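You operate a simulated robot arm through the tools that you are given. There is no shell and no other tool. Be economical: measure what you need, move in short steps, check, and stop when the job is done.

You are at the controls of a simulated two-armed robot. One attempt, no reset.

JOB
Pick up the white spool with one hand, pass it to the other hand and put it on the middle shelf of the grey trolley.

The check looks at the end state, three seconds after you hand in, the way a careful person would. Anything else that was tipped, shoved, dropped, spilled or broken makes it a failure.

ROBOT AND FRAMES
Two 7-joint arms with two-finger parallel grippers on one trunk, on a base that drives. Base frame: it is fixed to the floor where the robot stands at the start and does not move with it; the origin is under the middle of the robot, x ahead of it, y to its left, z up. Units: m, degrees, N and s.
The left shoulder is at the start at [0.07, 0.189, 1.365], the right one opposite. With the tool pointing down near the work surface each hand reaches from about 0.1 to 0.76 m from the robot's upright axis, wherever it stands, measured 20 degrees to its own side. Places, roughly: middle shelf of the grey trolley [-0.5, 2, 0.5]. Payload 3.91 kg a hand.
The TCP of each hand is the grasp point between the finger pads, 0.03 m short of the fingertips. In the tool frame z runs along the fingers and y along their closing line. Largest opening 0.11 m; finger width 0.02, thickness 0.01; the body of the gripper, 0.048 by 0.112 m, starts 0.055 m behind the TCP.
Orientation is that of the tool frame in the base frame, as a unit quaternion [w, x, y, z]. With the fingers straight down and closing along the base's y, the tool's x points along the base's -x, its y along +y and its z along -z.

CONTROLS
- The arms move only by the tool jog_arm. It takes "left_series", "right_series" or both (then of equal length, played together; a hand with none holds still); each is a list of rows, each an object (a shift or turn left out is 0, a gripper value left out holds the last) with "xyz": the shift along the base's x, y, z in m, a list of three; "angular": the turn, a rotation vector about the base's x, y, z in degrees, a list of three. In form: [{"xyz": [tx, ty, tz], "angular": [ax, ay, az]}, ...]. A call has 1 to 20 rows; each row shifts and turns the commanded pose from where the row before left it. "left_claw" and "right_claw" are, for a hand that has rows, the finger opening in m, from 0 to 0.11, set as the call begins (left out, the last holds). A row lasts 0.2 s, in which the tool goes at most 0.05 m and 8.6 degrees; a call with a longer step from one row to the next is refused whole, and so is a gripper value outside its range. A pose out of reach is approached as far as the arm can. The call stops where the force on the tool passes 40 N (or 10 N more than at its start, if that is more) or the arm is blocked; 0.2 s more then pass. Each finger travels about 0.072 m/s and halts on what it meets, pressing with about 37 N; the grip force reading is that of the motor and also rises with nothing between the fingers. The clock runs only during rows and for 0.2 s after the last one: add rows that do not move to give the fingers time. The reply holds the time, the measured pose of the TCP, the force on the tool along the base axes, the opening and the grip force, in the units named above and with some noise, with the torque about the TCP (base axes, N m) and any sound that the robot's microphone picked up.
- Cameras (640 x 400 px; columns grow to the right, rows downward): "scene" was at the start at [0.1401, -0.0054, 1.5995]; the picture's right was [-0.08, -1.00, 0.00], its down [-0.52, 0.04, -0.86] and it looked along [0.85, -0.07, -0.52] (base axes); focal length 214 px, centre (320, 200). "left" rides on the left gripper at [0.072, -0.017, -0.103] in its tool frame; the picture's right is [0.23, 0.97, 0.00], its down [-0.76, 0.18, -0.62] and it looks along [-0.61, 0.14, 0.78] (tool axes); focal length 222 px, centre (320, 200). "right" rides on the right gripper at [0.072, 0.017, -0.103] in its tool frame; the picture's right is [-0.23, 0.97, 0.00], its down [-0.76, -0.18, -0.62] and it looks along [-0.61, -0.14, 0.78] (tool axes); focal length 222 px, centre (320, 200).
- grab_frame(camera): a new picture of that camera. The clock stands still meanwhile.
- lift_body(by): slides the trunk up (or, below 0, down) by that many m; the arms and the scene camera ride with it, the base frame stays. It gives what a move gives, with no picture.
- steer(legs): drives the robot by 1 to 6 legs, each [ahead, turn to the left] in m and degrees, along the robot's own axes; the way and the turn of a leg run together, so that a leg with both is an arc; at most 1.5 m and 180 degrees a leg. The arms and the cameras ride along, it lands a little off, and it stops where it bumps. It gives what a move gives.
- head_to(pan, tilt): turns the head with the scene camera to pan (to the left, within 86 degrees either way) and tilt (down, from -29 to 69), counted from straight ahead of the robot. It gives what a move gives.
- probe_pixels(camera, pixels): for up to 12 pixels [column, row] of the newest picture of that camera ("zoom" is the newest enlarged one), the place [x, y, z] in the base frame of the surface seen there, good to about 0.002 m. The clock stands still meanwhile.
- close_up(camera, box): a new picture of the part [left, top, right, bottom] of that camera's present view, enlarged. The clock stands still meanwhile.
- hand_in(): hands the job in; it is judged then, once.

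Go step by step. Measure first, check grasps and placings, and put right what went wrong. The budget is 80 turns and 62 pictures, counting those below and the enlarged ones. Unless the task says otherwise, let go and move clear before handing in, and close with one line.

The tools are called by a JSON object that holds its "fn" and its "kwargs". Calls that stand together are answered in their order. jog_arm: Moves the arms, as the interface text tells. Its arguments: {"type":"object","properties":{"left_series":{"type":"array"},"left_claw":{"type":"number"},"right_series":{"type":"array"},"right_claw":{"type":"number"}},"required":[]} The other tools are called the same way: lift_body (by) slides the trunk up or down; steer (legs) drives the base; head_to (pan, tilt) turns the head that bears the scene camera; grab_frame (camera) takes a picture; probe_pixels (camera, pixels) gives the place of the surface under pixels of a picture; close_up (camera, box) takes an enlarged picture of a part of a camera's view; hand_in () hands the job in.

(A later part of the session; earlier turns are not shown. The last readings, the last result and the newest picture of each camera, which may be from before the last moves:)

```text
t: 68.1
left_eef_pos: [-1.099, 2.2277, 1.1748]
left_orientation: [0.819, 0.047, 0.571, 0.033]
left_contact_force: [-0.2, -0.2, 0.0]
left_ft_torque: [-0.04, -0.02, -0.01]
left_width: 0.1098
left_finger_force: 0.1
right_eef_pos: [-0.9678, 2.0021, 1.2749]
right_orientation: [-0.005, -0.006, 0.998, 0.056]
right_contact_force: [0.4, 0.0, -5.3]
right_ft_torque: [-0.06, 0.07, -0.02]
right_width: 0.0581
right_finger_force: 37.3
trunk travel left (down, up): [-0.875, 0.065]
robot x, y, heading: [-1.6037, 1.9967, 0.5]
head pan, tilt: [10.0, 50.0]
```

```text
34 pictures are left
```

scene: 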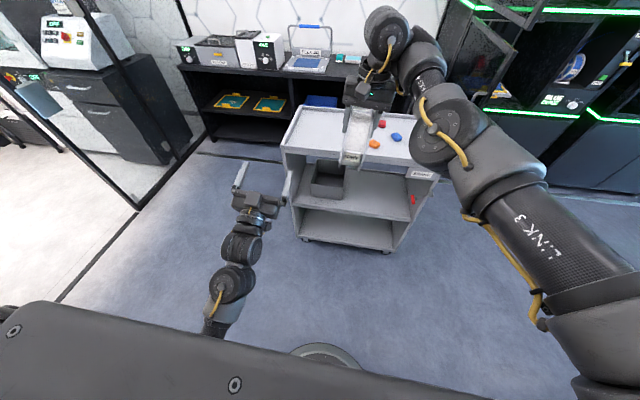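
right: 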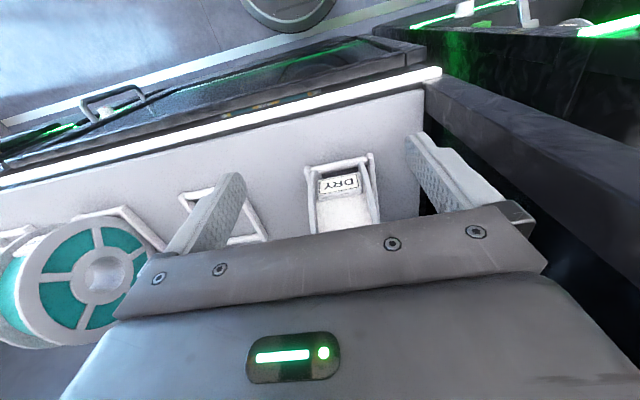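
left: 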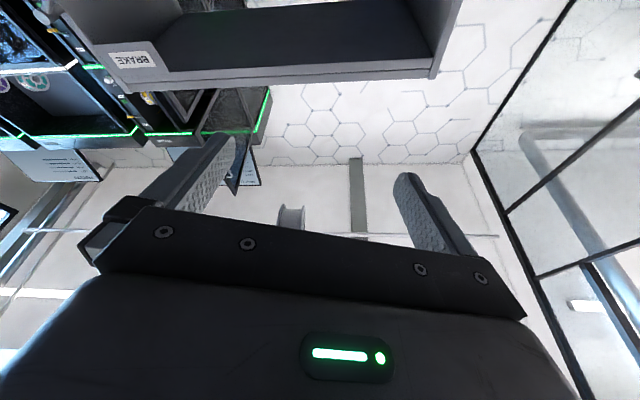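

Left is at (−1.099, 2.228, 1.175) with roll matching. I'll slide it sideways to line up behind the spool.

{"fn": "jog_arm", "kwargs": {"left_series": [{"xyz": [-0.004, -0.037, 0]}, {"xyz": [-0.004, -0.037, 0]}, {"xyz": [-0.004, -0.037, 0]}, {"xyz": [-0.004, -0.037, 0]}, {"xyz": [0, -0.037, 0]}, {"xyz": [0, -0.036, 0]}, {}]}}

{"fn": "grab_frame", "kwargs": {"camera": "scene"}}

{"fn": "grab_frame", "kwargs": {"camera": "left"}}

```text
t: 69.5
left_eef_pos: [-1.1193, 2.049, 1.1446]
left_orientation: [0.816, 0.125, 0.559, 0.073]
left_contact_force: [0.5, -0.1, -0.4]
left_ft_torque: [0.01, 0.0, 0.0]
left_width: 0.11
left_finger_force: 0.0
right_eef_pos: [-0.9669, 2.0011, 1.273]
right_orientation: [-0.006, -0.006, 0.998, 0.057]
right_contact_force: [0.4, -0.3, -5.9]
right_ft_torque: [-0.02, 0.05, 0.05]
right_width: 0.058
right_finger_force: 36.7
trunk travel left (down, up): [-0.875, 0.065]
robot x, y, heading: [-1.608, 1.9968, 0.4]
head pan, tilt: [10.0, 50.0]
stopped in row 6 (left hand): the arm was blocked; the commanded pose is now the measured one
```

```text
33 pictures are left
```

scene: 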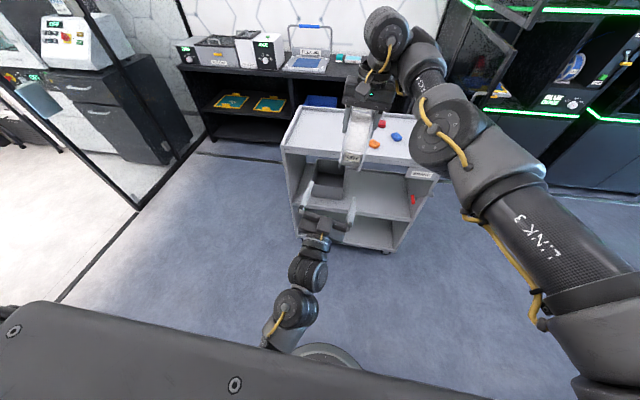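

```text
32 pictures are left
```

left: 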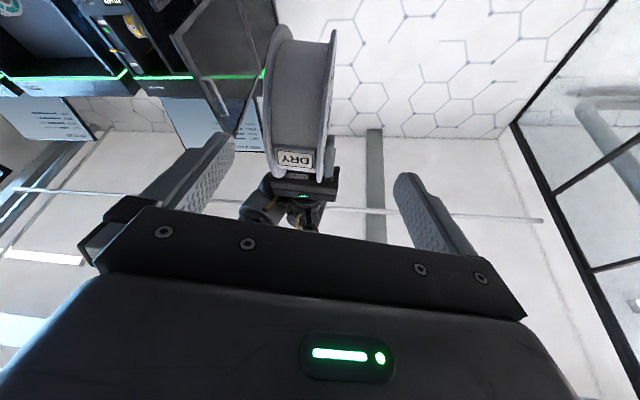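

Left is blocked again at y≈2.05 (arm against trunk); the spool shows at (300,100) in its view. I'll bring the spool left and yaw it so the left hand can come in diagonally, and pull the left hand back out of the way.

{"fn": "jog_arm", "kwargs": {"right_series": [{"xyz": [0.005, 0.015, 0], "angular": [-1.6, 0, -7]}, {"xyz": [0.005, 0.015, 0], "angular": [-1.6, 0, -7]}, {"xyz": [0.005, 0.015, 0], "angular": [-1.6, 0, -7]}, {"xyz": [0.005, 0.015, 0], "angular": [-1.6, 0, -7]}, {"xyz": [0, 0.015, 0]}, {"xyz": [0, 0.015, 0]}, {}], "left_series": [{"xyz": [-0.01, 0.04, 0]}, {"xyz": [-0.01, 0.04, 0]}, {"xyz": [-0.01, 0.04, 0], "angular": [-5, 0, 0]}, {"xyz": [-0.01, 0.04, 0], "angular": [-5, 0, 0]}, {"xyz": [-0.01, 0, 0]}, {}, {}]}}

{"fn": "grab_frame", "kwargs": {"camera": "scene"}}

```text
t: 71.1
left_eef_pos: [-1.1694, 2.208, 1.1445]
left_orientation: [0.824, 0.051, 0.564, 0.023]
left_contact_force: [-0.3, -0.5, -0.7]
left_ft_torque: [0.01, -0.05, 0.0]
left_width: 0.1105
left_finger_force: 0.0
right_eef_pos: [-1.0005, 2.0714, 1.3102]
right_orientation: [-0.008, 0.235, 0.971, 0.04]
right_contact_force: [0.2, 0.2, -6.8]
right_ft_torque: [0.02, 0.07, 0.02]
right_width: 0.0582
right_finger_force: 36.9
right hand out of reach, approached as far as the arm can: row 1, 2, 3, 4, 5, 6
trunk travel left (down, up): [-0.875, 0.065]
robot x, y, heading: [-1.6046, 1.998, 0.6]
head pan, tilt: [10.0, 50.0]
```

```text
31 pictures are left
```

scene: 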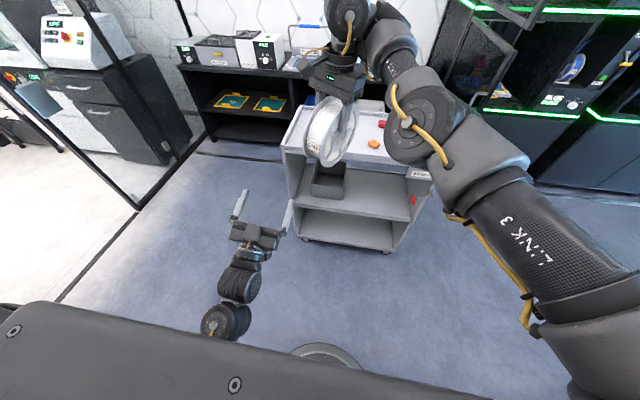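

The spool is now yawed −27° with its center at about (−1.000, 2.075, 1.263). I'll turn the left hand to match and place it 0.16 m from center along the approach line.

{"fn": "jog_arm", "kwargs": {"left_series": [{"xyz": [0.0, -0.005, 0.0174], "angular": [-0.32, 0.89, -6.46]}, {"xyz": [0.009, -0.015, 0.0174], "angular": [-0.32, 0.89, -6.46]}, {"xyz": [0.011, -0.02, 0.0174], "angular": [-0.32, 0.89, -6.46]}, {"xyz": [0.015, -0.02, 0.0174], "angular": [-0.32, 0.89, -6.46]}, {}]}}

{"fn": "grab_frame", "kwargs": {"camera": "left"}}

{"fn": "grab_frame", "kwargs": {"camera": "scene"}}

```text
t: 72.3
left_eef_pos: [-1.1362, 2.147, 1.2136]
left_orientation: [0.792, 0.169, 0.562, -0.171]
left_contact_force: [-0.6, -0.7, 0.5]
left_ft_torque: [0.02, 0.0, 0.01]
left_width: 0.1098
left_finger_force: 0.0
right_eef_pos: [-1.0003, 2.0705, 1.3111]
right_orientation: [-0.009, 0.236, 0.971, 0.041]
right_contact_force: [-0.6, 0.2, -5.5]
right_ft_torque: [-0.02, 0.02, 0.02]
right_width: 0.058
right_finger_force: 37.4
trunk travel left (down, up): [-0.875, 0.065]
robot x, y, heading: [-1.6089, 1.9935, 0.1]
head pan, tilt: [10.0, 50.0]
```

```text
30 pictures are left
```

left: 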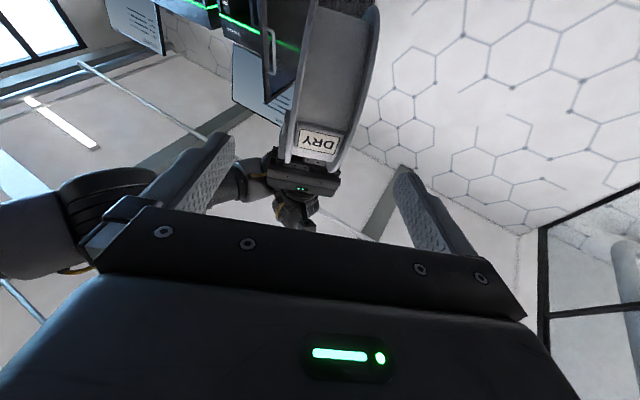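

```text
29 pictures are left
```

scene: 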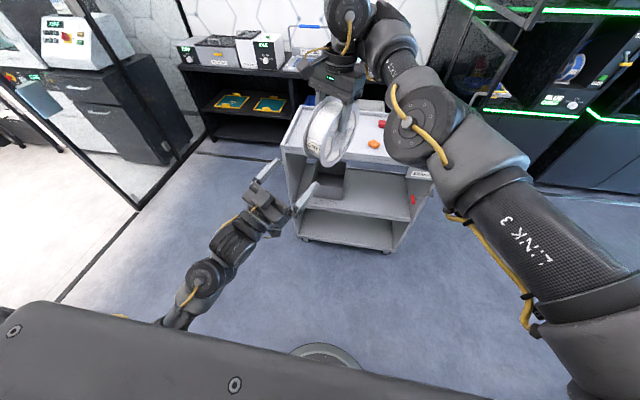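

The spool is centered between the left fingers (about column 320 in the left view). I'll advance 0.105 m along the approach line.

{"fn": "jog_arm", "kwargs": {"left_series": [{"xyz": [0.0219, -0.012, 0.0081]}, {"xyz": [0.0219, -0.012, 0.0081]}, {"xyz": [0.0219, -0.012, 0.0081]}, {"xyz": [0.0219, -0.012, 0.0081]}, {}]}}

{"fn": "close_up", "kwargs": {"camera": "scene", "box": [220, 50, 440, 250]}}

{"fn": "grab_frame", "kwargs": {"camera": "left"}}

```text
t: 73.5
left_eef_pos: [-1.0465, 2.1012, 1.2487]
left_orientation: [0.791, 0.169, 0.562, -0.172]
left_contact_force: [0.2, 0.2, -0.1]
left_ft_torque: [0.03, -0.01, -0.02]
left_width: 0.1101
left_finger_force: 0.1
right_eef_pos: [-1.0009, 2.0714, 1.3107]
right_orientation: [-0.008, 0.235, 0.971, 0.04]
right_contact_force: [0.2, -0.4, -5.8]
right_ft_torque: [-0.01, 0.07, -0.04]
right_width: 0.0576
right_finger_force: 36.8
trunk travel left (down, up): [-0.875, 0.065]
robot x, y, heading: [-1.6069, 1.9987, 0.4]
head pan, tilt: [10.0, 50.0]
```

```text
2.00 times, centred on (330, 150) of scene
```

zoom: 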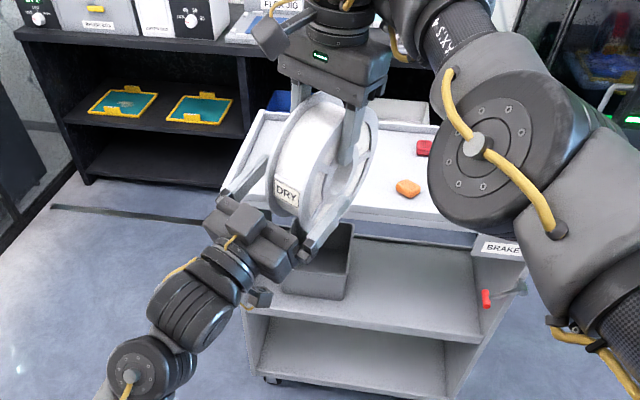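

```text
27 pictures are left
```

left: 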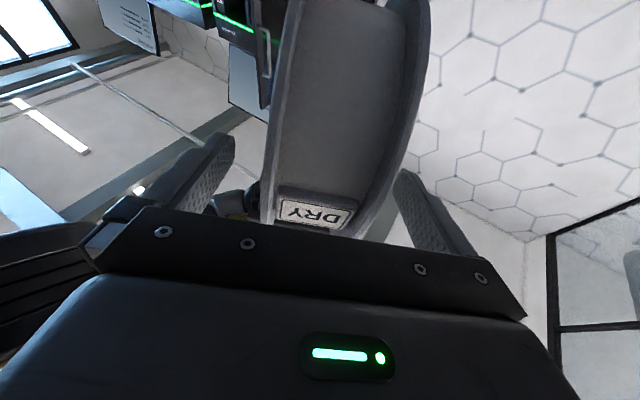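

The left fingers straddle the spool correctly, clear of the right fingers. Closing left.

{"fn": "jog_arm", "kwargs": {"left_series": [{}, {}, {}, {}, {}, {}, {}], "left_claw": 0.03}}

{"fn": "close_up", "kwargs": {"camera": "scene", "box": [220, 50, 440, 250]}}

```text
t: 75.1
left_eef_pos: [-1.047, 2.1, 1.2486]
left_orientation: [0.792, 0.169, 0.562, -0.171]
left_contact_force: [-6.3, -8.8, 1.1]
left_ft_torque: [0.09, -0.06, 0.32]
left_width: 0.0581
left_finger_force: 37.0
right_eef_pos: [-1.0006, 2.0694, 1.3099]
right_orientation: [-0.008, 0.235, 0.971, 0.041]
right_contact_force: [6.1, 9.0, -7.5]
right_ft_torque: [0.43, -0.34, -0.92]
right_width: 0.058
right_finger_force: 36.7
trunk travel left (down, up): [-0.875, 0.065]
robot x, y, heading: [-1.6032, 1.9961, 0.1]
head pan, tilt: [10.0, 50.0]
```

```text
2.00 times, centred on (330, 150) of scene
```

zoom: 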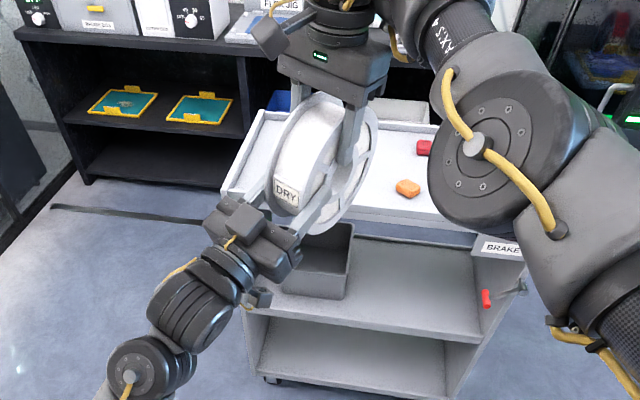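

Both hands now hold the spool (left 0.058 m, 37 N). I'll open the right hand and check that the left carries the weight.

{"fn": "jog_arm", "kwargs": {"right_series": [{}, {}, {}, {}, {}], "right_claw": 0.11}}

```text
t: 76.3
left_eef_pos: [-1.046, 2.1009, 1.2492]
left_orientation: [0.791, 0.168, 0.563, -0.17]
left_contact_force: [-0.1, 1.2, -0.3]
left_ft_torque: [0.17, 0.34, 0.02]
left_width: 0.058
left_finger_force: 36.9
right_eef_pos: [-1.0006, 2.0707, 1.3109]
right_orientation: [-0.008, 0.236, 0.971, 0.04]
right_contact_force: [0.7, 0.2, 0.2]
right_ft_torque: [0.03, -0.01, -0.01]
right_width: 0.1096
right_finger_force: 0.1
trunk travel left (down, up): [-0.875, 0.065]
robot x, y, heading: [-1.6058, 1.993, 0.3]
head pan, tilt: [10.0, 50.0]
```

The right hand is open. I'll raise it straight up clear of the spool and check.

{"fn": "jog_arm", "kwargs": {"right_series": [{"xyz": [0, -0.002, 0.03]}, {"xyz": [0, -0.003, 0.04]}, {"xyz": [0, -0.003, 0.04]}, {"xyz": [0, -0.003, 0.04]}, {}]}}

{"fn": "grab_frame", "kwargs": {"camera": "scene"}}

```text
t: 77.5
left_eef_pos: [-1.0467, 2.1007, 1.2482]
left_orientation: [0.791, 0.169, 0.563, -0.171]
left_contact_force: [0.4, 0.2, -0.4]
left_ft_torque: [0.17, 0.34, -0.02]
left_width: 0.0578
left_finger_force: 36.8
right_eef_pos: [-1.0017, 2.0592, 1.4331]
right_orientation: [-0.002, 0.235, 0.972, 0.029]
right_contact_force: [0.4, 0.6, -0.2]
right_ft_torque: [-0.04, 0.03, 0.03]
right_width: 0.1102
right_finger_force: 0.1
right hand out of reach, approached as far as the arm can: row 4
trunk travel left (down, up): [-0.875, 0.065]
robot x, y, heading: [-1.6047, 1.9973, 0.2]
head pan, tilt: [10.0, 50.0]
```

```text
25 pictures are left
```

scene: 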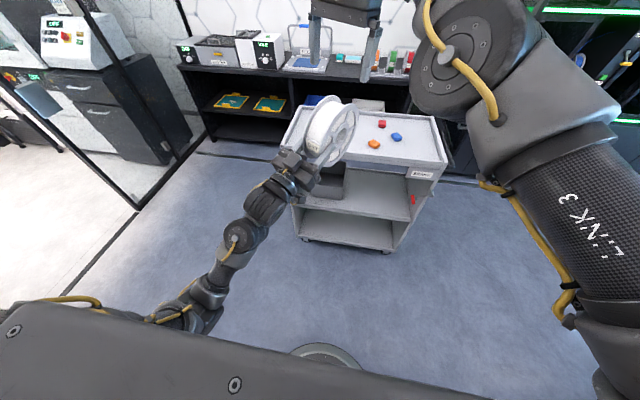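

Left holds the spool alone and right is clear above. I'll retract the right hand back and up, and straighten the left hand forward with a slight downward tilt, moving it outward.

{"fn": "jog_arm", "kwargs": {"right_series": [{"xyz": [-0.03, -0.02, 0.03]}, {"xyz": [-0.038, -0.02, 0.03]}, {"xyz": [-0.038, -0.02, 0.03]}, {"xyz": [-0.038, -0.02, 0.03]}, {"xyz": [-0.038, -0.02, 0.02]}, {"xyz": [-0.038, -0.02, 0.02]}, {"xyz": [-0.038, -0.02, 0.02]}, {"xyz": [-0.038, -0.02, 0.02]}, {}], "left_series": [{"xyz": [0.01, 0.02, -0.02], "angular": [0, 0, 6.75]}, {"xyz": [0.01, 0.02, -0.02], "angular": [0, 0, 6.75]}, {"xyz": [0.01, 0.02, -0.02], "angular": [0, 0, 6.75]}, {"xyz": [0.01, 0.02, -0.02], "angular": [0, 0, 6.75]}, {"xyz": [0, 0.02, -0.02], "angular": [0, 7.5, 0]}, {"xyz": [0, 0.02, -0.02], "angular": [0, 7.5, 0]}, {"xyz": [0, 0, -0.02], "angular": [0, 7.5, 0]}, {"xyz": [0, 0, -0.02], "angular": [0, 7.5, 0]}, {}]}}

{"fn": "grab_frame", "kwargs": {"camera": "scene"}}

```text
refused: row 2 steps farther than a row can; nothing moved
```

```text
24 pictures are left
```

scene: 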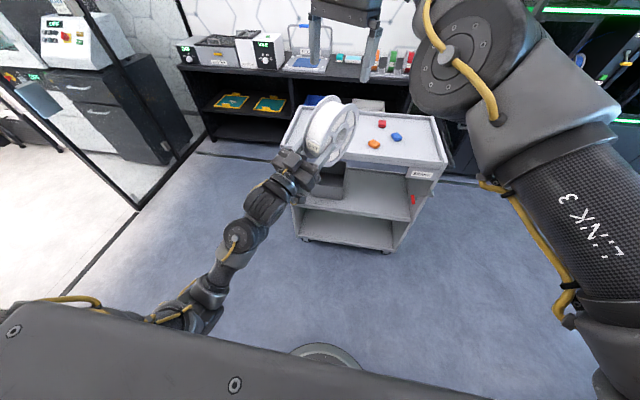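

The call was refused because row 2 was slightly over 0.05 m, and nothing moved. I'll resend it with smaller steps.

{"fn": "jog_arm", "kwargs": {"right_series": [{"xyz": [-0.03, -0.018, 0.025]}, {"xyz": [-0.034, -0.018, 0.025]}, {"xyz": [-0.034, -0.018, 0.025]}, {"xyz": [-0.034, -0.018, 0.025]}, {"xyz": [-0.034, -0.018, 0.02]}, {"xyz": [-0.034, -0.018, 0.02]}, {"xyz": [-0.034, -0.018, 0.02]}, {"xyz": [-0.034, -0.018, 0.02]}, {}], "left_series": [{"xyz": [0.01, 0.02, -0.02], "angular": [0, 0, 6.75]}, {"xyz": [0.01, 0.02, -0.02], "angular": [0, 0, 6.75]}, {"xyz": [0.01, 0.02, -0.02], "angular": [0, 0, 6.75]}, {"xyz": [0.01, 0.02, -0.02], "angular": [0, 0, 6.75]}, {"xyz": [0, 0.02, -0.02], "angular": [0, 7.5, 0]}, {"xyz": [0, 0.02, -0.02], "angular": [0, 7.5, 0]}, {"xyz": [0, 0, -0.02], "angular": [0, 7.5, 0]}, {"xyz": [0, 0, -0.02], "angular": [0, 7.5, 0]}, {}]}}

{"fn": "grab_frame", "kwargs": {"camera": "scene"}}

```text
t: 79.5
left_eef_pos: [-1.0076, 2.2242, 1.0883]
left_orientation: [0.629, 0.036, 0.777, 0.009]
left_contact_force: [-0.3, 1.3, -0.7]
left_ft_torque: [-0.02, 0.37, -0.02]
left_width: 0.058
left_finger_force: 36.6
right_eef_pos: [-1.2635, 1.9205, 1.6129]
right_orientation: [-0.002, 0.236, 0.971, 0.028]
right_contact_force: [0.9, 0.0, -0.5]
right_ft_torque: [-0.04, -0.03, 0.0]
right_width: 0.11
right_finger_force: 0.0
right hand out of reach, approached as far as the arm can: row 4
trunk travel left (down, up): [-0.875, 0.065]
robot x, y, heading: [-1.6056, 1.9999, 0.0]
head pan, tilt: [10.0, 50.0]
```

```text
23 pictures are left
```

scene: 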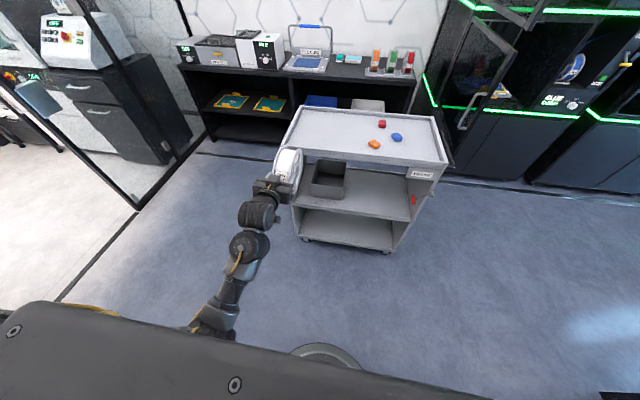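

The right hand is retracted and left points forward about 12° down. I'll roll the left hand 90° about its axis so the spool lies flat.

{"fn": "jog_arm", "kwargs": {"left_series": [{"angular": [8.0, -0.25, -1.72]}, {"angular": [8.0, -0.25, -1.72]}, {"angular": [8.0, -0.25, -1.72]}, {"angular": [8.0, -0.25, -1.72]}, {"angular": [8.0, -0.25, -1.72]}, {"angular": [8.0, -0.25, -1.72]}, {"angular": [8.0, -0.25, -1.72]}, {"angular": [8.0, -0.25, -1.72]}, {"angular": [8.0, -0.25, -1.72]}, {"angular": [8.0, -0.25, -1.72]}, {"angular": [6.0, -0.25, -1.3]}, {}]}}

{"fn": "close_up", "kwargs": {"camera": "scene", "box": [180, 100, 480, 300]}}

```text
t: 82.1
left_eef_pos: [-1.0079, 2.22, 1.0871]
left_orientation: [0.447, 0.567, 0.532, 0.443]
left_contact_force: [0.6, 0.1, 0.1]
left_ft_torque: [-0.09, 0.38, 0.0]
left_width: 0.0579
left_finger_force: 36.9
right_eef_pos: [-1.2639, 1.9192, 1.6117]
right_orientation: [-0.002, 0.236, 0.971, 0.029]
right_contact_force: [-0.6, -0.6, 0.2]
right_ft_torque: [-0.02, 0.0, 0.01]
right_width: 0.11
right_finger_force: 0.0
trunk travel left (down, up): [-0.875, 0.065]
robot x, y, heading: [-1.6032, 1.9977, 0.4]
head pan, tilt: [10.0, 50.0]
```

```text
2.00 times, centred on (330, 200) of scene
```

zoom: 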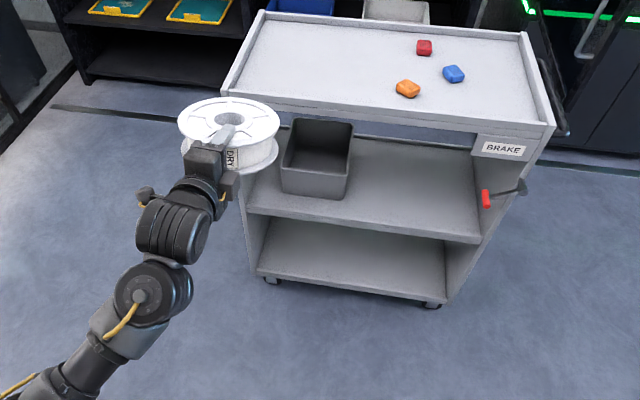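

The spool is now level (axis vertical, tilted 12°, far edge down). I'll shift the base sideways, back, diagonal and straighten, to put the left hand in line with y≈1.89.

{"fn": "steer", "kwargs": {"legs": [[-0.18, 0], [0, -45], [0.47, 0], [0, 45]]}}

{"fn": "lift_body", "kwargs": {"by": -0.3}}

{"fn": "grab_frame", "kwargs": {"camera": "scene"}}

```text
t: 90.1
left_eef_pos: [-0.8371, 1.8696, 1.0881]
left_orientation: [0.449, 0.569, 0.53, 0.44]
left_contact_force: [-0.4, 0.0, -0.6]
left_ft_torque: [-0.06, 0.4, 0.0]
left_width: 0.0579
left_finger_force: 37.0
right_eef_pos: [-1.0961, 1.5697, 1.6133]
right_orientation: [-0.001, 0.241, 0.97, 0.029]
right_contact_force: [-0.3, 0.3, -0.2]
right_ft_torque: [0.01, 0.01, -0.02]
right_width: 0.1099
right_finger_force: 0.0
trunk travel left (down, up): [-0.875, 0.065]
robot x, y, heading: [-1.4381, 1.6536, -0.4]
head pan, tilt: [10.0, 50.0]
```

```text
t: 93.1
left_eef_pos: [-0.838, 1.8699, 0.7889]
left_orientation: [0.449, 0.57, 0.529, 0.44]
left_contact_force: [0.2, 0.0, 0.1]
left_ft_torque: [-0.08, 0.39, 0.03]
left_width: 0.058
left_finger_force: 36.7
right_eef_pos: [-1.0973, 1.5707, 1.3131]
right_orientation: [-0.002, 0.242, 0.97, 0.029]
right_contact_force: [-0.4, -0.6, -0.1]
right_ft_torque: [-0.02, 0.03, -0.02]
right_width: 0.1101
right_finger_force: 0.0
trunk travel left (down, up): [-0.575, 0.365]
robot x, y, heading: [-1.4352, 1.6557, -0.3]
head pan, tilt: [10.0, 50.0]
```

```text
21 pictures are left
```

scene: 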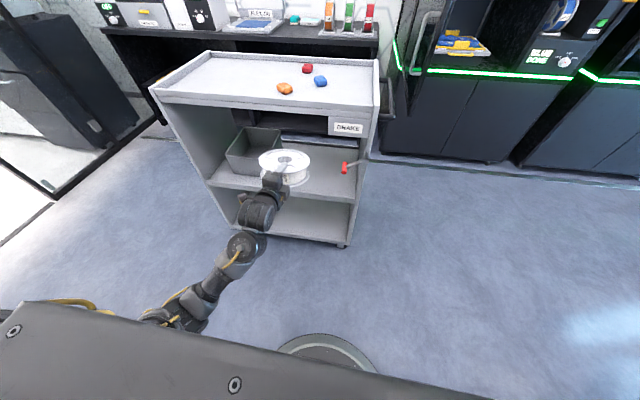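

The spool is in front of the trolley at TCP (−0.838, 1.870, 0.789), with its far rim about 3 cm from the front edge. I'll draw it back slightly, lower the trunk 0.15 m and remeasure the shelf.

{"fn": "jog_arm", "kwargs": {"left_series": [{"xyz": [-0.02, 0.01, 0]}, {"xyz": [-0.02, 0.01, 0]}, {}]}}

{"fn": "lift_body", "kwargs": {"by": -0.15}}

{"fn": "head_to", "kwargs": {"pan": 15, "tilt": 35}}

{"fn": "close_up", "kwargs": {"camera": "scene", "box": [180, 60, 500, 260]}}

```text
t: 93.9
left_eef_pos: [-0.8772, 1.8883, 0.7886]
left_orientation: [0.45, 0.569, 0.529, 0.44]
left_contact_force: [0.1, 1.0, 1.0]
left_ft_torque: [-0.08, 0.37, 0.01]
left_width: 0.0582
left_finger_force: 37.3
right_eef_pos: [-1.0962, 1.5709, 1.3136]
right_orientation: [-0.002, 0.241, 0.97, 0.029]
right_contact_force: [-0.1, 0.2, 0.0]
right_ft_torque: [-0.02, -0.01, -0.01]
right_width: 0.1101
right_finger_force: 0.1
trunk travel left (down, up): [-0.575, 0.365]
robot x, y, heading: [-1.439, 1.6522, -0.3]
head pan, tilt: [10.0, 50.0]
```

```text
t: 95.7
left_eef_pos: [-0.8766, 1.8876, 0.6392]
left_orientation: [0.449, 0.57, 0.529, 0.441]
left_contact_force: [1.0, 0.7, 0.0]
left_ft_torque: [-0.06, 0.36, -0.02]
left_width: 0.0581
left_finger_force: 36.9
right_eef_pos: [-1.0967, 1.5702, 1.1622]
right_orientation: [-0.002, 0.241, 0.97, 0.029]
right_contact_force: [0.6, -0.5, 0.2]
right_ft_torque: [-0.03, 0.01, -0.03]
right_width: 0.11
right_finger_force: 0.0
trunk travel left (down, up): [-0.425, 0.515]
robot x, y, heading: [-1.4404, 1.6568, -0.6]
head pan, tilt: [10.0, 50.0]
```

```text
t: 96.5
left_eef_pos: [-0.8779, 1.8868, 0.64]
left_orientation: [0.449, 0.57, 0.53, 0.44]
left_contact_force: [-0.2, 0.2, 0.3]
left_ft_torque: [-0.07, 0.38, 0.0]
left_width: 0.0579
left_finger_force: 36.7
right_eef_pos: [-1.0966, 1.5713, 1.1626]
right_orientation: [-0.002, 0.241, 0.97, 0.029]
right_contact_force: [-0.7, 0.5, 0.3]
right_ft_torque: [-0.02, 0.03, -0.01]
right_width: 0.1099
right_finger_force: 0.1
trunk travel left (down, up): [-0.425, 0.515]
robot x, y, heading: [-1.4381, 1.6559, -0.3]
head pan, tilt: [15.0, 35.0]
```

```text
2.00 times, centred on (340, 160) of scene
```

zoom: 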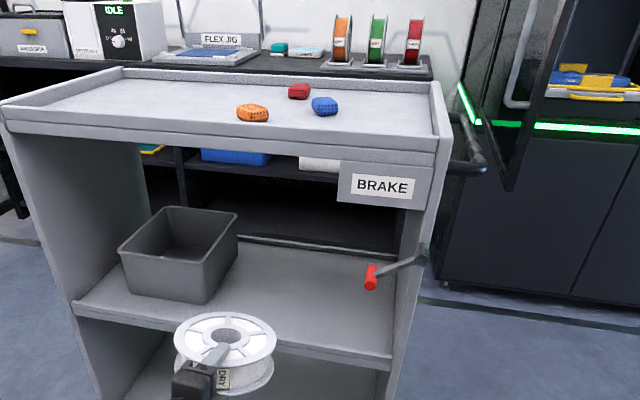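

There's a clear view of the free shelf area right of the bin. I'll measure the key points.

{"fn": "probe_pixels", "kwargs": {"camera": "zoom", "pixels": [[205, 300], [240, 215], [205, 285], [300, 320], [385, 355], [300, 265], [370, 280], [380, 205], [260, 145], [330, 250], [228, 320], [222, 335]]}}

```text
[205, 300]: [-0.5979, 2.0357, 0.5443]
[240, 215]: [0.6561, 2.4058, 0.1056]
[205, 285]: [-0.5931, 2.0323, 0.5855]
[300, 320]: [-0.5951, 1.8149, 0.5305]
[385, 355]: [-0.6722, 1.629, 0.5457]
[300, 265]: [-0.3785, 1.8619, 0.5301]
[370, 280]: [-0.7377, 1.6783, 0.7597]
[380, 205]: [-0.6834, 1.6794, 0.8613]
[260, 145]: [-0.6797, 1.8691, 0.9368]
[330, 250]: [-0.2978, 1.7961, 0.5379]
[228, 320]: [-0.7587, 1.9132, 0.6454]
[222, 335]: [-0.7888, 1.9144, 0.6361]
```

Free shelf is y 1.66–2.02, x −0.68 to −0.30, z 0.530. I'll target center (−0.52, 1.845): align y with the arm, then drive in 0.2 m.

{"fn": "jog_arm", "kwargs": {"left_series": [{"xyz": [0, -0.02, 0]}, {"xyz": [0, -0.02, 0]}, {}]}}

{"fn": "steer", "kwargs": {"legs": [[0.2, 0]]}}

{"fn": "grab_frame", "kwargs": {"camera": "scene"}}

```text
t: 97.3
left_eef_pos: [-0.8765, 1.8473, 0.6375]
left_orientation: [0.449, 0.569, 0.53, 0.44]
left_contact_force: [-0.3, -0.6, -1.0]
left_ft_torque: [-0.1, 0.38, -0.01]
left_width: 0.058
left_finger_force: 36.5
right_eef_pos: [-1.0968, 1.5725, 1.1629]
right_orientation: [-0.002, 0.241, 0.97, 0.03]
right_contact_force: [-1.1, 0.6, -0.1]
right_ft_torque: [0.03, 0.01, -0.01]
right_width: 0.1101
right_finger_force: 0.0
trunk travel left (down, up): [-0.425, 0.515]
robot x, y, heading: [-1.4392, 1.655, -0.2]
head pan, tilt: [15.0, 35.0]
```

```text
t: 98.9
left_eef_pos: [-0.6759, 1.8449, 0.639]
left_orientation: [0.448, 0.57, 0.53, 0.44]
left_contact_force: [0.5, 0.2, -0.1]
left_ft_torque: [-0.1, 0.38, 0.0]
left_width: 0.0581
left_finger_force: 36.8
right_eef_pos: [-0.8942, 1.57, 1.1626]
right_orientation: [-0.003, 0.242, 0.97, 0.029]
right_contact_force: [0.9, -0.2, -0.2]
right_ft_torque: [0.01, 0.03, 0.01]
right_width: 0.1099
right_finger_force: 0.1
trunk travel left (down, up): [-0.425, 0.515]
robot x, y, heading: [-1.2336, 1.6521, -0.7]
head pan, tilt: [15.0, 35.0]
```

```text
19 pictures are left
```

scene: 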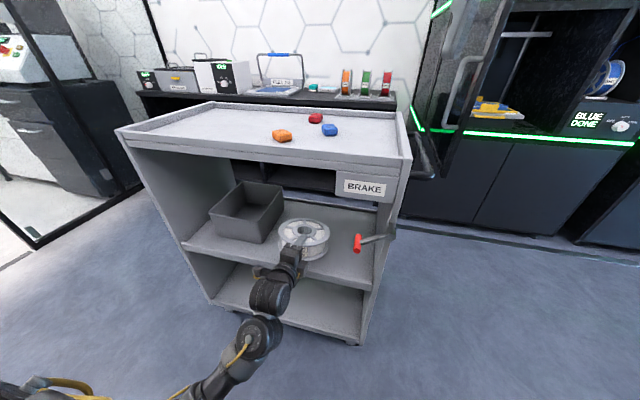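

The spool is inside the opening, clear of the bin and the brake handle at (358,243). I'll advance the arm 0.1 m and check.

{"fn": "jog_arm", "kwargs": {"left_series": [{"xyz": [0.025, 0, 0]}, {"xyz": [0.025, 0, 0]}, {"xyz": [0.025, 0, 0]}, {"xyz": [0.025, 0, 0]}, {}]}}

{"fn": "close_up", "kwargs": {"camera": "scene", "box": [180, 130, 420, 310]}}

{"fn": "probe_pixels", "kwargs": {"camera": "zoom", "pixels": [[262, 148], [270, 165], [300, 235], [330, 238], [385, 245], [320, 250], [475, 300], [300, 350]]}}

```text
t: 100.1
left_eef_pos: [-0.5756, 1.8448, 0.6382]
left_orientation: [0.449, 0.57, 0.53, 0.439]
left_contact_force: [-0.9, 0.1, -0.4]
left_ft_torque: [-0.05, 0.42, -0.04]
left_width: 0.058
left_finger_force: 37.3
right_eef_pos: [-0.8954, 1.5702, 1.1634]
right_orientation: [-0.002, 0.241, 0.97, 0.029]
right_contact_force: [0.0, 0.1, 0.6]
right_ft_torque: [0.03, -0.01, 0.01]
right_width: 0.11
right_finger_force: 0.0
trunk travel left (down, up): [-0.425, 0.515]
robot x, y, heading: [-1.2373, 1.6538, -0.3]
head pan, tilt: [15.0, 35.0]
```

```text
2.22 times, centred on (300, 220) of scene
```

zoom: 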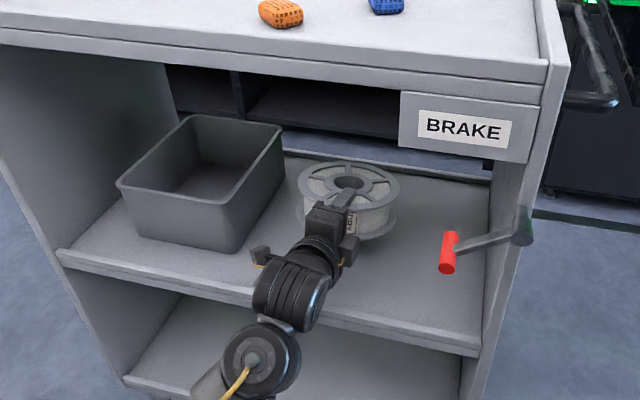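

```text
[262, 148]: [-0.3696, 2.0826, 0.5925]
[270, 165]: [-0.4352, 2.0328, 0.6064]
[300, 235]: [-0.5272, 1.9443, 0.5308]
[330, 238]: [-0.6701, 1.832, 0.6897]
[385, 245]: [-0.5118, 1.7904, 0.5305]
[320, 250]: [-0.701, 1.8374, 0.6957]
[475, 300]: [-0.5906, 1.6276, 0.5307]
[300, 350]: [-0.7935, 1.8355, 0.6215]
```

There's 10 cm clearance to the bin. I'll lower 0.044 m, leaving about 8 mm before the far edge touches the shelf.

{"fn": "jog_arm", "kwargs": {"left_series": [{"xyz": [0, 0, -0.015]}, {"xyz": [0, 0, -0.015]}, {"xyz": [0, 0, -0.014]}, {}]}}

{"fn": "jog_arm", "kwargs": {"left_series": [{"xyz": [0, 0, -0.003]}, {}, {"xyz": [0, 0, -0.003]}, {}]}}

{"fn": "close_up", "kwargs": {"camera": "scene", "box": [250, 170, 370, 270]}}

```text
t: 101.1
left_eef_pos: [-0.5755, 1.8466, 0.5919]
left_orientation: [0.449, 0.57, 0.53, 0.44]
left_contact_force: [0.5, 0.2, 0.4]
left_ft_torque: [-0.08, 0.4, -0.01]
left_width: 0.0577
left_finger_force: 36.7
right_eef_pos: [-0.8951, 1.5693, 1.1637]
right_orientation: [-0.002, 0.241, 0.97, 0.029]
right_contact_force: [0.5, 0.1, 0.4]
right_ft_torque: [-0.02, -0.01, 0.0]
right_width: 0.1101
right_finger_force: 0.0
trunk travel left (down, up): [-0.425, 0.515]
robot x, y, heading: [-1.2379, 1.652, -0.2]
head pan, tilt: [15.0, 35.0]
```

```text
t: 102.1
left_eef_pos: [-0.5758, 1.8453, 0.5888]
left_orientation: [0.449, 0.57, 0.528, 0.441]
left_contact_force: [1.1, -0.1, 0.2]
left_ft_torque: [-0.01, -0.51, -0.04]
left_width: 0.0578
left_finger_force: 37.2
right_eef_pos: [-0.8972, 1.5685, 1.1638]
right_orientation: [-0.001, 0.242, 0.97, 0.03]
right_contact_force: [-0.1, 0.4, 0.8]
right_ft_torque: [0.02, 0.0, 0.01]
right_width: 0.1101
right_finger_force: 0.0
trunk travel left (down, up): [-0.425, 0.515]
robot x, y, heading: [-1.2364, 1.6549, -0.2]
head pan, tilt: [15.0, 35.0]
```

```text
4.00 times, centred on (310, 220) of scene
```

zoom: 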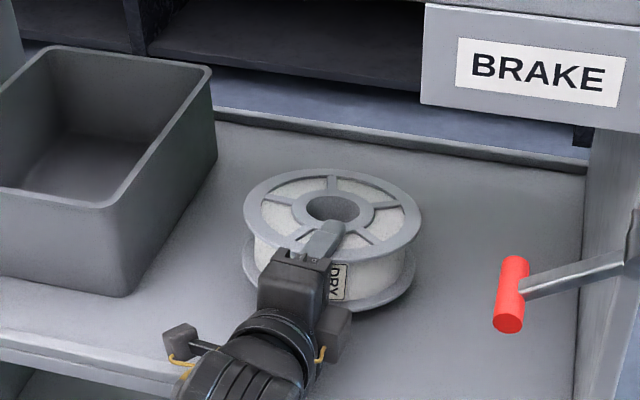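

The torque flipped from +0.40 to −0.51 N m, so the far edge is resting on the shelf. I'll open the fingers a little so the near edge comes down gently.

{"fn": "jog_arm", "kwargs": {"left_series": [{}, {}, {}], "left_claw": 0.072}}

{"fn": "close_up", "kwargs": {"camera": "scene", "box": [250, 170, 370, 270]}}

```text
t: 102.9
left_eef_pos: [-0.5751, 1.8443, 0.5882]
left_orientation: [0.449, 0.57, 0.529, 0.44]
left_contact_force: [-0.4, -0.5, -2.6]
left_ft_torque: [-0.03, -0.05, 0.03]
left_width: 0.0733
left_finger_force: 1.4
right_eef_pos: [-0.8973, 1.5701, 1.1625]
right_orientation: [-0.002, 0.242, 0.97, 0.029]
right_contact_force: [-0.7, 0.4, -0.1]
right_ft_torque: [-0.04, 0.05, 0.0]
right_width: 0.1098
right_finger_force: 0.1
trunk travel left (down, up): [-0.425, 0.515]
robot x, y, heading: [-1.2391, 1.6567, -0.4]
head pan, tilt: [15.0, 35.0]
```

```text
4.00 times, centred on (310, 220) of scene
```

zoom: 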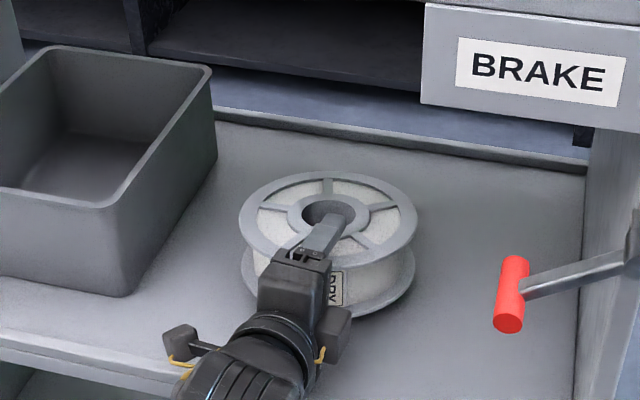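

The near edge now rests lightly on the lower finger (about 2.6 N). I'll withdraw slowly straight back.

{"fn": "jog_arm", "kwargs": {"left_series": [{"xyz": [-0.008, 0, 0]}, {"xyz": [-0.008, 0, 0]}, {"xyz": [-0.008, 0, 0]}, {"xyz": [-0.008, 0, 0]}, {}]}}

{"fn": "close_up", "kwargs": {"camera": "scene", "box": [250, 170, 370, 270]}}

```text
t: 104.1
left_eef_pos: [-0.6088, 1.8459, 0.5897]
left_orientation: [0.45, 0.569, 0.529, 0.44]
left_contact_force: [-0.3, 0.3, -2.2]
left_ft_torque: [-0.06, 0.06, -0.01]
left_width: 0.0735
left_finger_force: 1.2
right_eef_pos: [-0.8959, 1.5694, 1.1634]
right_orientation: [-0.002, 0.242, 0.97, 0.03]
right_contact_force: [-0.4, -0.4, -0.9]
right_ft_torque: [-0.02, -0.03, -0.01]
right_width: 0.1099
right_finger_force: 0.0
trunk travel left (down, up): [-0.425, 0.515]
robot x, y, heading: [-1.2383, 1.6535, -0.4]
head pan, tilt: [15.0, 35.0]
```

```text
4.00 times, centred on (310, 220) of scene
```

zoom: 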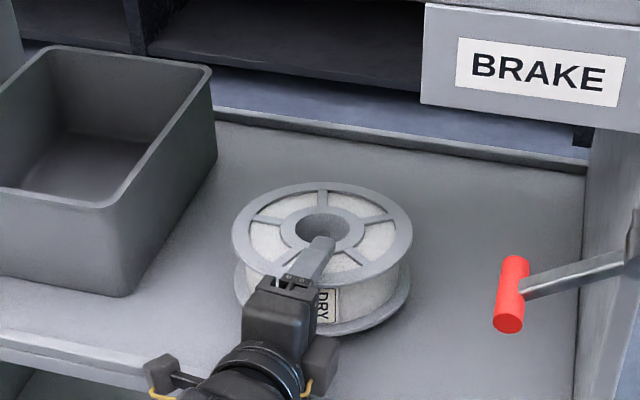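

The finger is slipping out with a little drag, and the spool is still well inside the edge. I'll lower 4 mm and withdraw the rest quickly.

{"fn": "jog_arm", "kwargs": {"left_series": [{"xyz": [0, 0, -0.004]}, {"xyz": [-0.045, 0, 0]}, {}]}}

{"fn": "close_up", "kwargs": {"camera": "scene", "box": [250, 170, 370, 270]}}

```text
t: 104.9
left_eef_pos: [-0.6513, 1.8443, 0.5881]
left_orientation: [0.451, 0.568, 0.528, 0.442]
left_contact_force: [19.3, 0.3, 22.4]
left_ft_torque: [-0.28, -0.35, 0.1]
left_width: 0.0602
left_finger_force: 0.0
right_eef_pos: [-0.8968, 1.57, 1.1643]
right_orientation: [-0.002, 0.242, 0.97, 0.03]
right_contact_force: [0.5, 0.6, -0.2]
right_ft_torque: [0.0, 0.0, 0.0]
right_width: 0.1101
right_finger_force: 0.1
trunk travel left (down, up): [-0.425, 0.515]
robot x, y, heading: [-1.2351, 1.6536, -0.7]
head pan, tilt: [15.0, 35.0]
```

```text
4.00 times, centred on (310, 220) of scene
```

zoom: 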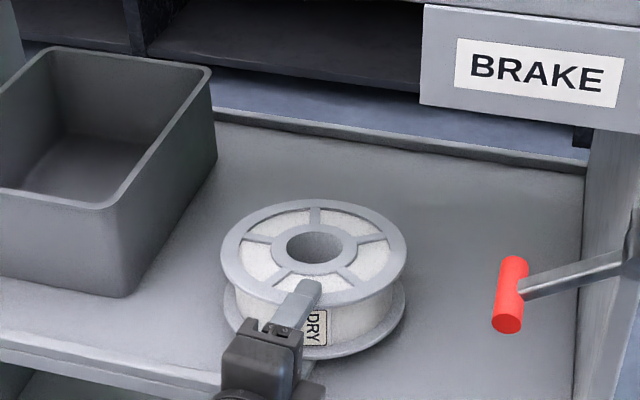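

The force rose to (19, 0, 22) N: the lower finger or body is rubbing, probably on the shelf's front lip. I'll ease up and slightly forward to relieve it, then look.

{"fn": "jog_arm", "kwargs": {"left_series": [{"xyz": [0.004, 0, 0.004]}, {"xyz": [0, 0, 0.006]}, {}]}}

{"fn": "close_up", "kwargs": {"camera": "scene", "box": [220, 190, 340, 290]}}

{"fn": "probe_pixels", "kwargs": {"camera": "zoom", "pixels": [[475, 128], [385, 140], [560, 150], [430, 275], [520, 250], [390, 235], [120, 250], [120, 275], [600, 330], [455, 215], [250, 215], [600, 350]]}}

```text
t: 105.7
left_eef_pos: [-0.6485, 1.8447, 0.5935]
left_orientation: [0.447, 0.573, 0.529, 0.439]
left_contact_force: [-2.6, -0.2, 2.2]
left_ft_torque: [-0.03, 0.19, 0.0]
left_width: 0.0715
left_finger_force: 0.0
right_eef_pos: [-0.8963, 1.5688, 1.163]
right_orientation: [-0.003, 0.242, 0.97, 0.029]
right_contact_force: [0.1, 0.6, 0.5]
right_ft_torque: [0.0, 0.01, 0.0]
right_width: 0.1102
right_finger_force: 0.1
trunk travel left (down, up): [-0.425, 0.515]
robot x, y, heading: [-1.2352, 1.6533, -0.5]
head pan, tilt: [15.0, 35.0]
```

```text
4.00 times, centred on (280, 240) of scene
```

zoom: 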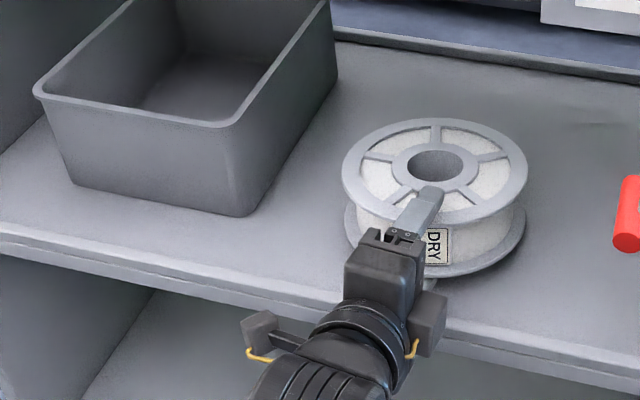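

```text
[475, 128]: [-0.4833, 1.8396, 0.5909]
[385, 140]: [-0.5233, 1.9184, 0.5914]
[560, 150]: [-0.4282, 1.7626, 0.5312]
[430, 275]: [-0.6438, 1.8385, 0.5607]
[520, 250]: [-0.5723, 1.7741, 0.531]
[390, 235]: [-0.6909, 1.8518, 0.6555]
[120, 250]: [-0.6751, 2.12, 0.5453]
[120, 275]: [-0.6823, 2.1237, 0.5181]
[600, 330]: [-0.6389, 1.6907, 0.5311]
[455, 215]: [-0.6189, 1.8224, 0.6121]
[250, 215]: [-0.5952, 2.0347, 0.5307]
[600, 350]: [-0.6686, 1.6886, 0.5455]
```

There is a 15 mm front lip (z 0.545 at x≈−0.675); that is what caught. The bin and trolley readings are unchanged. I'll measure where the spool sits now.

{"fn": "probe_pixels", "kwargs": {"camera": "zoom", "pixels": [[436, 121], [346, 175], [524, 165], [435, 150], [435, 183], [480, 210], [365, 205], [500, 262], [350, 230], [480, 272], [425, 192], [415, 215]]}}

{"fn": "grab_frame", "kwargs": {"camera": "left"}}

```text
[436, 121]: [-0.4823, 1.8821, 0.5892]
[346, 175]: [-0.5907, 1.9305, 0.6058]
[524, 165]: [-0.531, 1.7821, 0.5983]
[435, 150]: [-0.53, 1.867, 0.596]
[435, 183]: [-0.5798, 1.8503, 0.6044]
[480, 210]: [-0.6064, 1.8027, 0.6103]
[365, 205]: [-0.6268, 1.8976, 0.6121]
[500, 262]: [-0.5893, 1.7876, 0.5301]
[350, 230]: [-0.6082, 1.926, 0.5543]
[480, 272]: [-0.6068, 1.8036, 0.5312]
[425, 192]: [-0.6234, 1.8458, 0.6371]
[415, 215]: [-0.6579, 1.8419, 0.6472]
```

```text
12 pictures are left
```

left: 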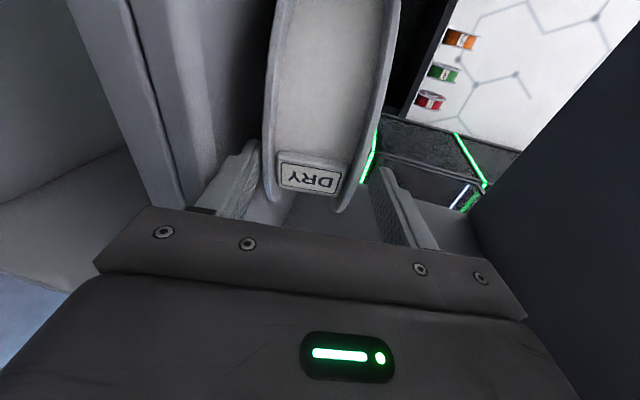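

The spool's center is at x≈−0.557 (near rim −0.632), with only about 13 mm of finger left under it and 35 mm to the lip. I'll pull 0.028 m back, staying inside the lip.

{"fn": "jog_arm", "kwargs": {"left_series": [{"xyz": [-0.028, 0, 0]}, {}]}}

{"fn": "close_up", "kwargs": {"camera": "scene", "box": [220, 190, 340, 290]}}

{"fn": "probe_pixels", "kwargs": {"camera": "zoom", "pixels": [[435, 125], [365, 205], [435, 155], [435, 188], [480, 215], [480, 280], [425, 192], [450, 285], [350, 180], [525, 170]]}}

```text
t: 106.3
left_eef_pos: [-0.6777, 1.8448, 0.5937]
left_orientation: [0.45, 0.57, 0.53, 0.438]
left_contact_force: [0.6, -0.8, -0.3]
left_ft_torque: [-0.09, 0.0, 0.01]
left_width: 0.0721
left_finger_force: 0.1
right_eef_pos: [-0.8966, 1.5681, 1.1633]
right_orientation: [-0.001, 0.243, 0.97, 0.03]
right_contact_force: [0.7, 0.3, -0.6]
right_ft_torque: [0.0, -0.02, 0.03]
right_width: 0.1099
right_finger_force: 0.1
trunk travel left (down, up): [-0.425, 0.515]
robot x, y, heading: [-1.2343, 1.652, -0.5]
head pan, tilt: [15.0, 35.0]
```

```text
4.00 times, centred on (280, 240) of scene
```

zoom: 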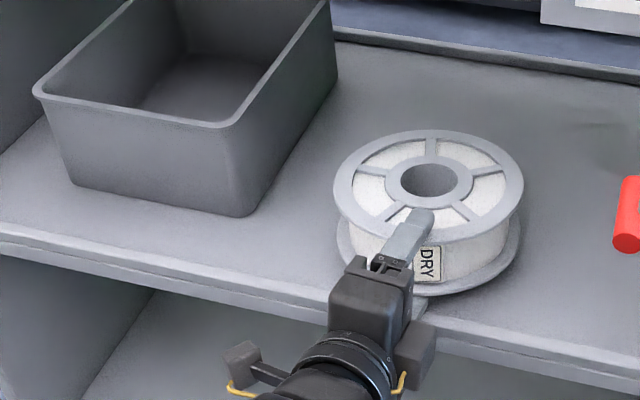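

```text
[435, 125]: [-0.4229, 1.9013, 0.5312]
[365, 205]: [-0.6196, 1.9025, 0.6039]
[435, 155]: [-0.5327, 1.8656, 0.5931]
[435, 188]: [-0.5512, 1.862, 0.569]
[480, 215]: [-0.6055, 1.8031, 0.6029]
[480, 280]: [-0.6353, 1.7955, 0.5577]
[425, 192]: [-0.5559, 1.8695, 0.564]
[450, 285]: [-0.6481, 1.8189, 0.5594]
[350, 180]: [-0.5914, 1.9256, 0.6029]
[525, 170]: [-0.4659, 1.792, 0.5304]
```

The spool's near rim (about −0.645) is just at the fingertip now and still slightly raised. I'll pull another 10 mm, which still leaves the tip short of the lip.

{"fn": "jog_arm", "kwargs": {"left_series": [{"xyz": [-0.01, 0, 0]}, {}, {}]}}

{"fn": "close_up", "kwargs": {"camera": "scene", "box": [220, 190, 340, 290]}}

{"fn": "probe_pixels", "kwargs": {"camera": "zoom", "pixels": [[435, 140], [365, 210], [435, 155], [480, 220], [480, 285], [450, 290], [345, 185], [520, 180], [350, 250], [515, 255]]}}

```text
t: 107.1
left_eef_pos: [-0.6872, 1.8447, 0.5946]
left_orientation: [0.449, 0.57, 0.529, 0.441]
left_contact_force: [5.5, 0.4, 2.5]
left_ft_torque: [-0.08, -0.33, 0.01]
left_width: 0.0699
left_finger_force: 0.1
right_eef_pos: [-0.8966, 1.5688, 1.1641]
right_orientation: [-0.002, 0.242, 0.97, 0.029]
right_contact_force: [0.5, 1.0, -0.7]
right_ft_torque: [0.0, 0.0, -0.01]
right_width: 0.11
right_finger_force: 0.1
trunk travel left (down, up): [-0.425, 0.515]
robot x, y, heading: [-1.2358, 1.6526, -0.2]
head pan, tilt: [15.0, 35.0]
```

```text
4.00 times, centred on (280, 240) of scene
```

zoom: 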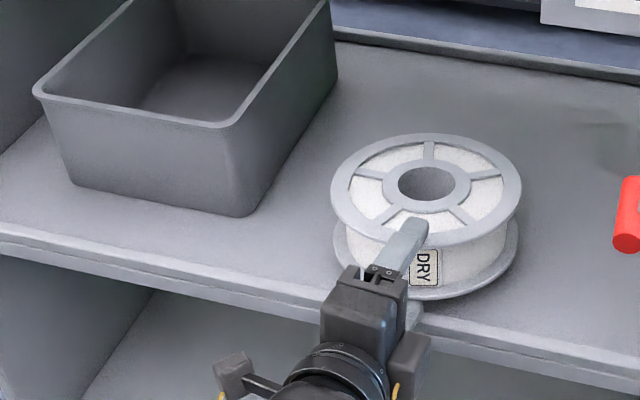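

```text
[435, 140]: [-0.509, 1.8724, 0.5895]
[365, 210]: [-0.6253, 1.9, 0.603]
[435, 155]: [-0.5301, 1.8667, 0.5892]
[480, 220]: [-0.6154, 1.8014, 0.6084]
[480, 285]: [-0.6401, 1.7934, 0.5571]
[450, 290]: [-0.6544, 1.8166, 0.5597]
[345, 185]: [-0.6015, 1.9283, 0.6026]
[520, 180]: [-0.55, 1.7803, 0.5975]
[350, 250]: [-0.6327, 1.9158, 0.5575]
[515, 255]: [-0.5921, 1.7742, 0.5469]
```

The fingertip is now against the inside of the lip and the spool is still leaning on it. I'll open fully while raising so the lower tip stays put, then pitch the hand steeper so the rim slides off the tip back into the shelf.

{"fn": "jog_arm", "kwargs": {"left_series": [{"xyz": [0.006, 0, 0.0145]}, {"xyz": [0.004, 0, 0.007]}, {}], "left_claw": 0.11}}

{"fn": "jog_arm", "kwargs": {"left_series": [{"xyz": [0.0075, 0, 0.0004], "angular": [0, 7, 0]}, {"xyz": [0.0075, 0, 0.0004], "angular": [0, 7, 0]}, {"xyz": [0.0075, 0, 0.0004], "angular": [0, 7, 0]}, {"xyz": [0.0075, 0, 0.0004], "angular": [0, 7, 0]}, {}]}}

{"fn": "close_up", "kwargs": {"camera": "scene", "box": [220, 190, 340, 290]}}

{"fn": "probe_pixels", "kwargs": {"camera": "zoom", "pixels": [[435, 140], [365, 210], [480, 220], [480, 285], [450, 290], [345, 185], [520, 180], [350, 250], [515, 255]]}}

```text
t: 107.9
left_eef_pos: [-0.6765, 1.8449, 0.6155]
left_orientation: [0.448, 0.57, 0.529, 0.44]
left_contact_force: [-1.3, 0.4, -2.8]
left_ft_torque: [-0.02, 0.12, 0.07]
left_width: 0.11
left_finger_force: 0.1
right_eef_pos: [-0.8952, 1.568, 1.1628]
right_orientation: [-0.003, 0.242, 0.97, 0.029]
right_contact_force: [-0.4, -0.2, 0.4]
right_ft_torque: [0.02, 0.04, 0.01]
right_width: 0.1101
right_finger_force: 0.2
trunk travel left (down, up): [-0.425, 0.515]
robot x, y, heading: [-1.2359, 1.6523, -0.5]
head pan, tilt: [15.0, 35.0]
```

```text
t: 109.1
left_eef_pos: [-0.6463, 1.8466, 0.618]
left_orientation: [0.306, 0.66, 0.622, 0.288]
left_contact_force: [-1.0, -0.4, -2.5]
left_ft_torque: [-0.02, 0.06, 0.03]
left_width: 0.11
left_finger_force: 0.0
right_eef_pos: [-0.8965, 1.5695, 1.1638]
right_orientation: [-0.001, 0.242, 0.97, 0.029]
right_contact_force: [-0.3, -1.0, 0.2]
right_ft_torque: [-0.05, -0.01, -0.04]
right_width: 0.1101
right_finger_force: 0.1
trunk travel left (down, up): [-0.425, 0.515]
robot x, y, heading: [-1.2369, 1.6548, -0.4]
head pan, tilt: [15.0, 35.0]
```

```text
4.00 times, centred on (280, 240) of scene
```

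zoom: 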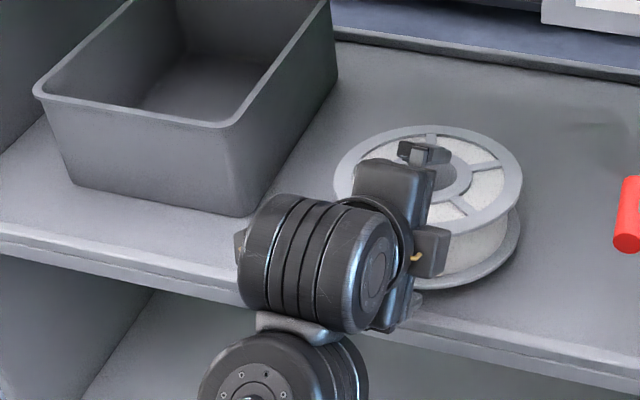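

```text
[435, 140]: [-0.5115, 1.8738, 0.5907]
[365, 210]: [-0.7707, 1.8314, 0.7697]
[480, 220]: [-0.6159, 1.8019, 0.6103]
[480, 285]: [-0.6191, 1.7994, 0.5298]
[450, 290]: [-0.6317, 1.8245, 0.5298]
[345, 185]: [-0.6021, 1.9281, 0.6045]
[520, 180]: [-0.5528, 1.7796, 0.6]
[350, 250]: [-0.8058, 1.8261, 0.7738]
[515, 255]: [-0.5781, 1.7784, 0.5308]
```

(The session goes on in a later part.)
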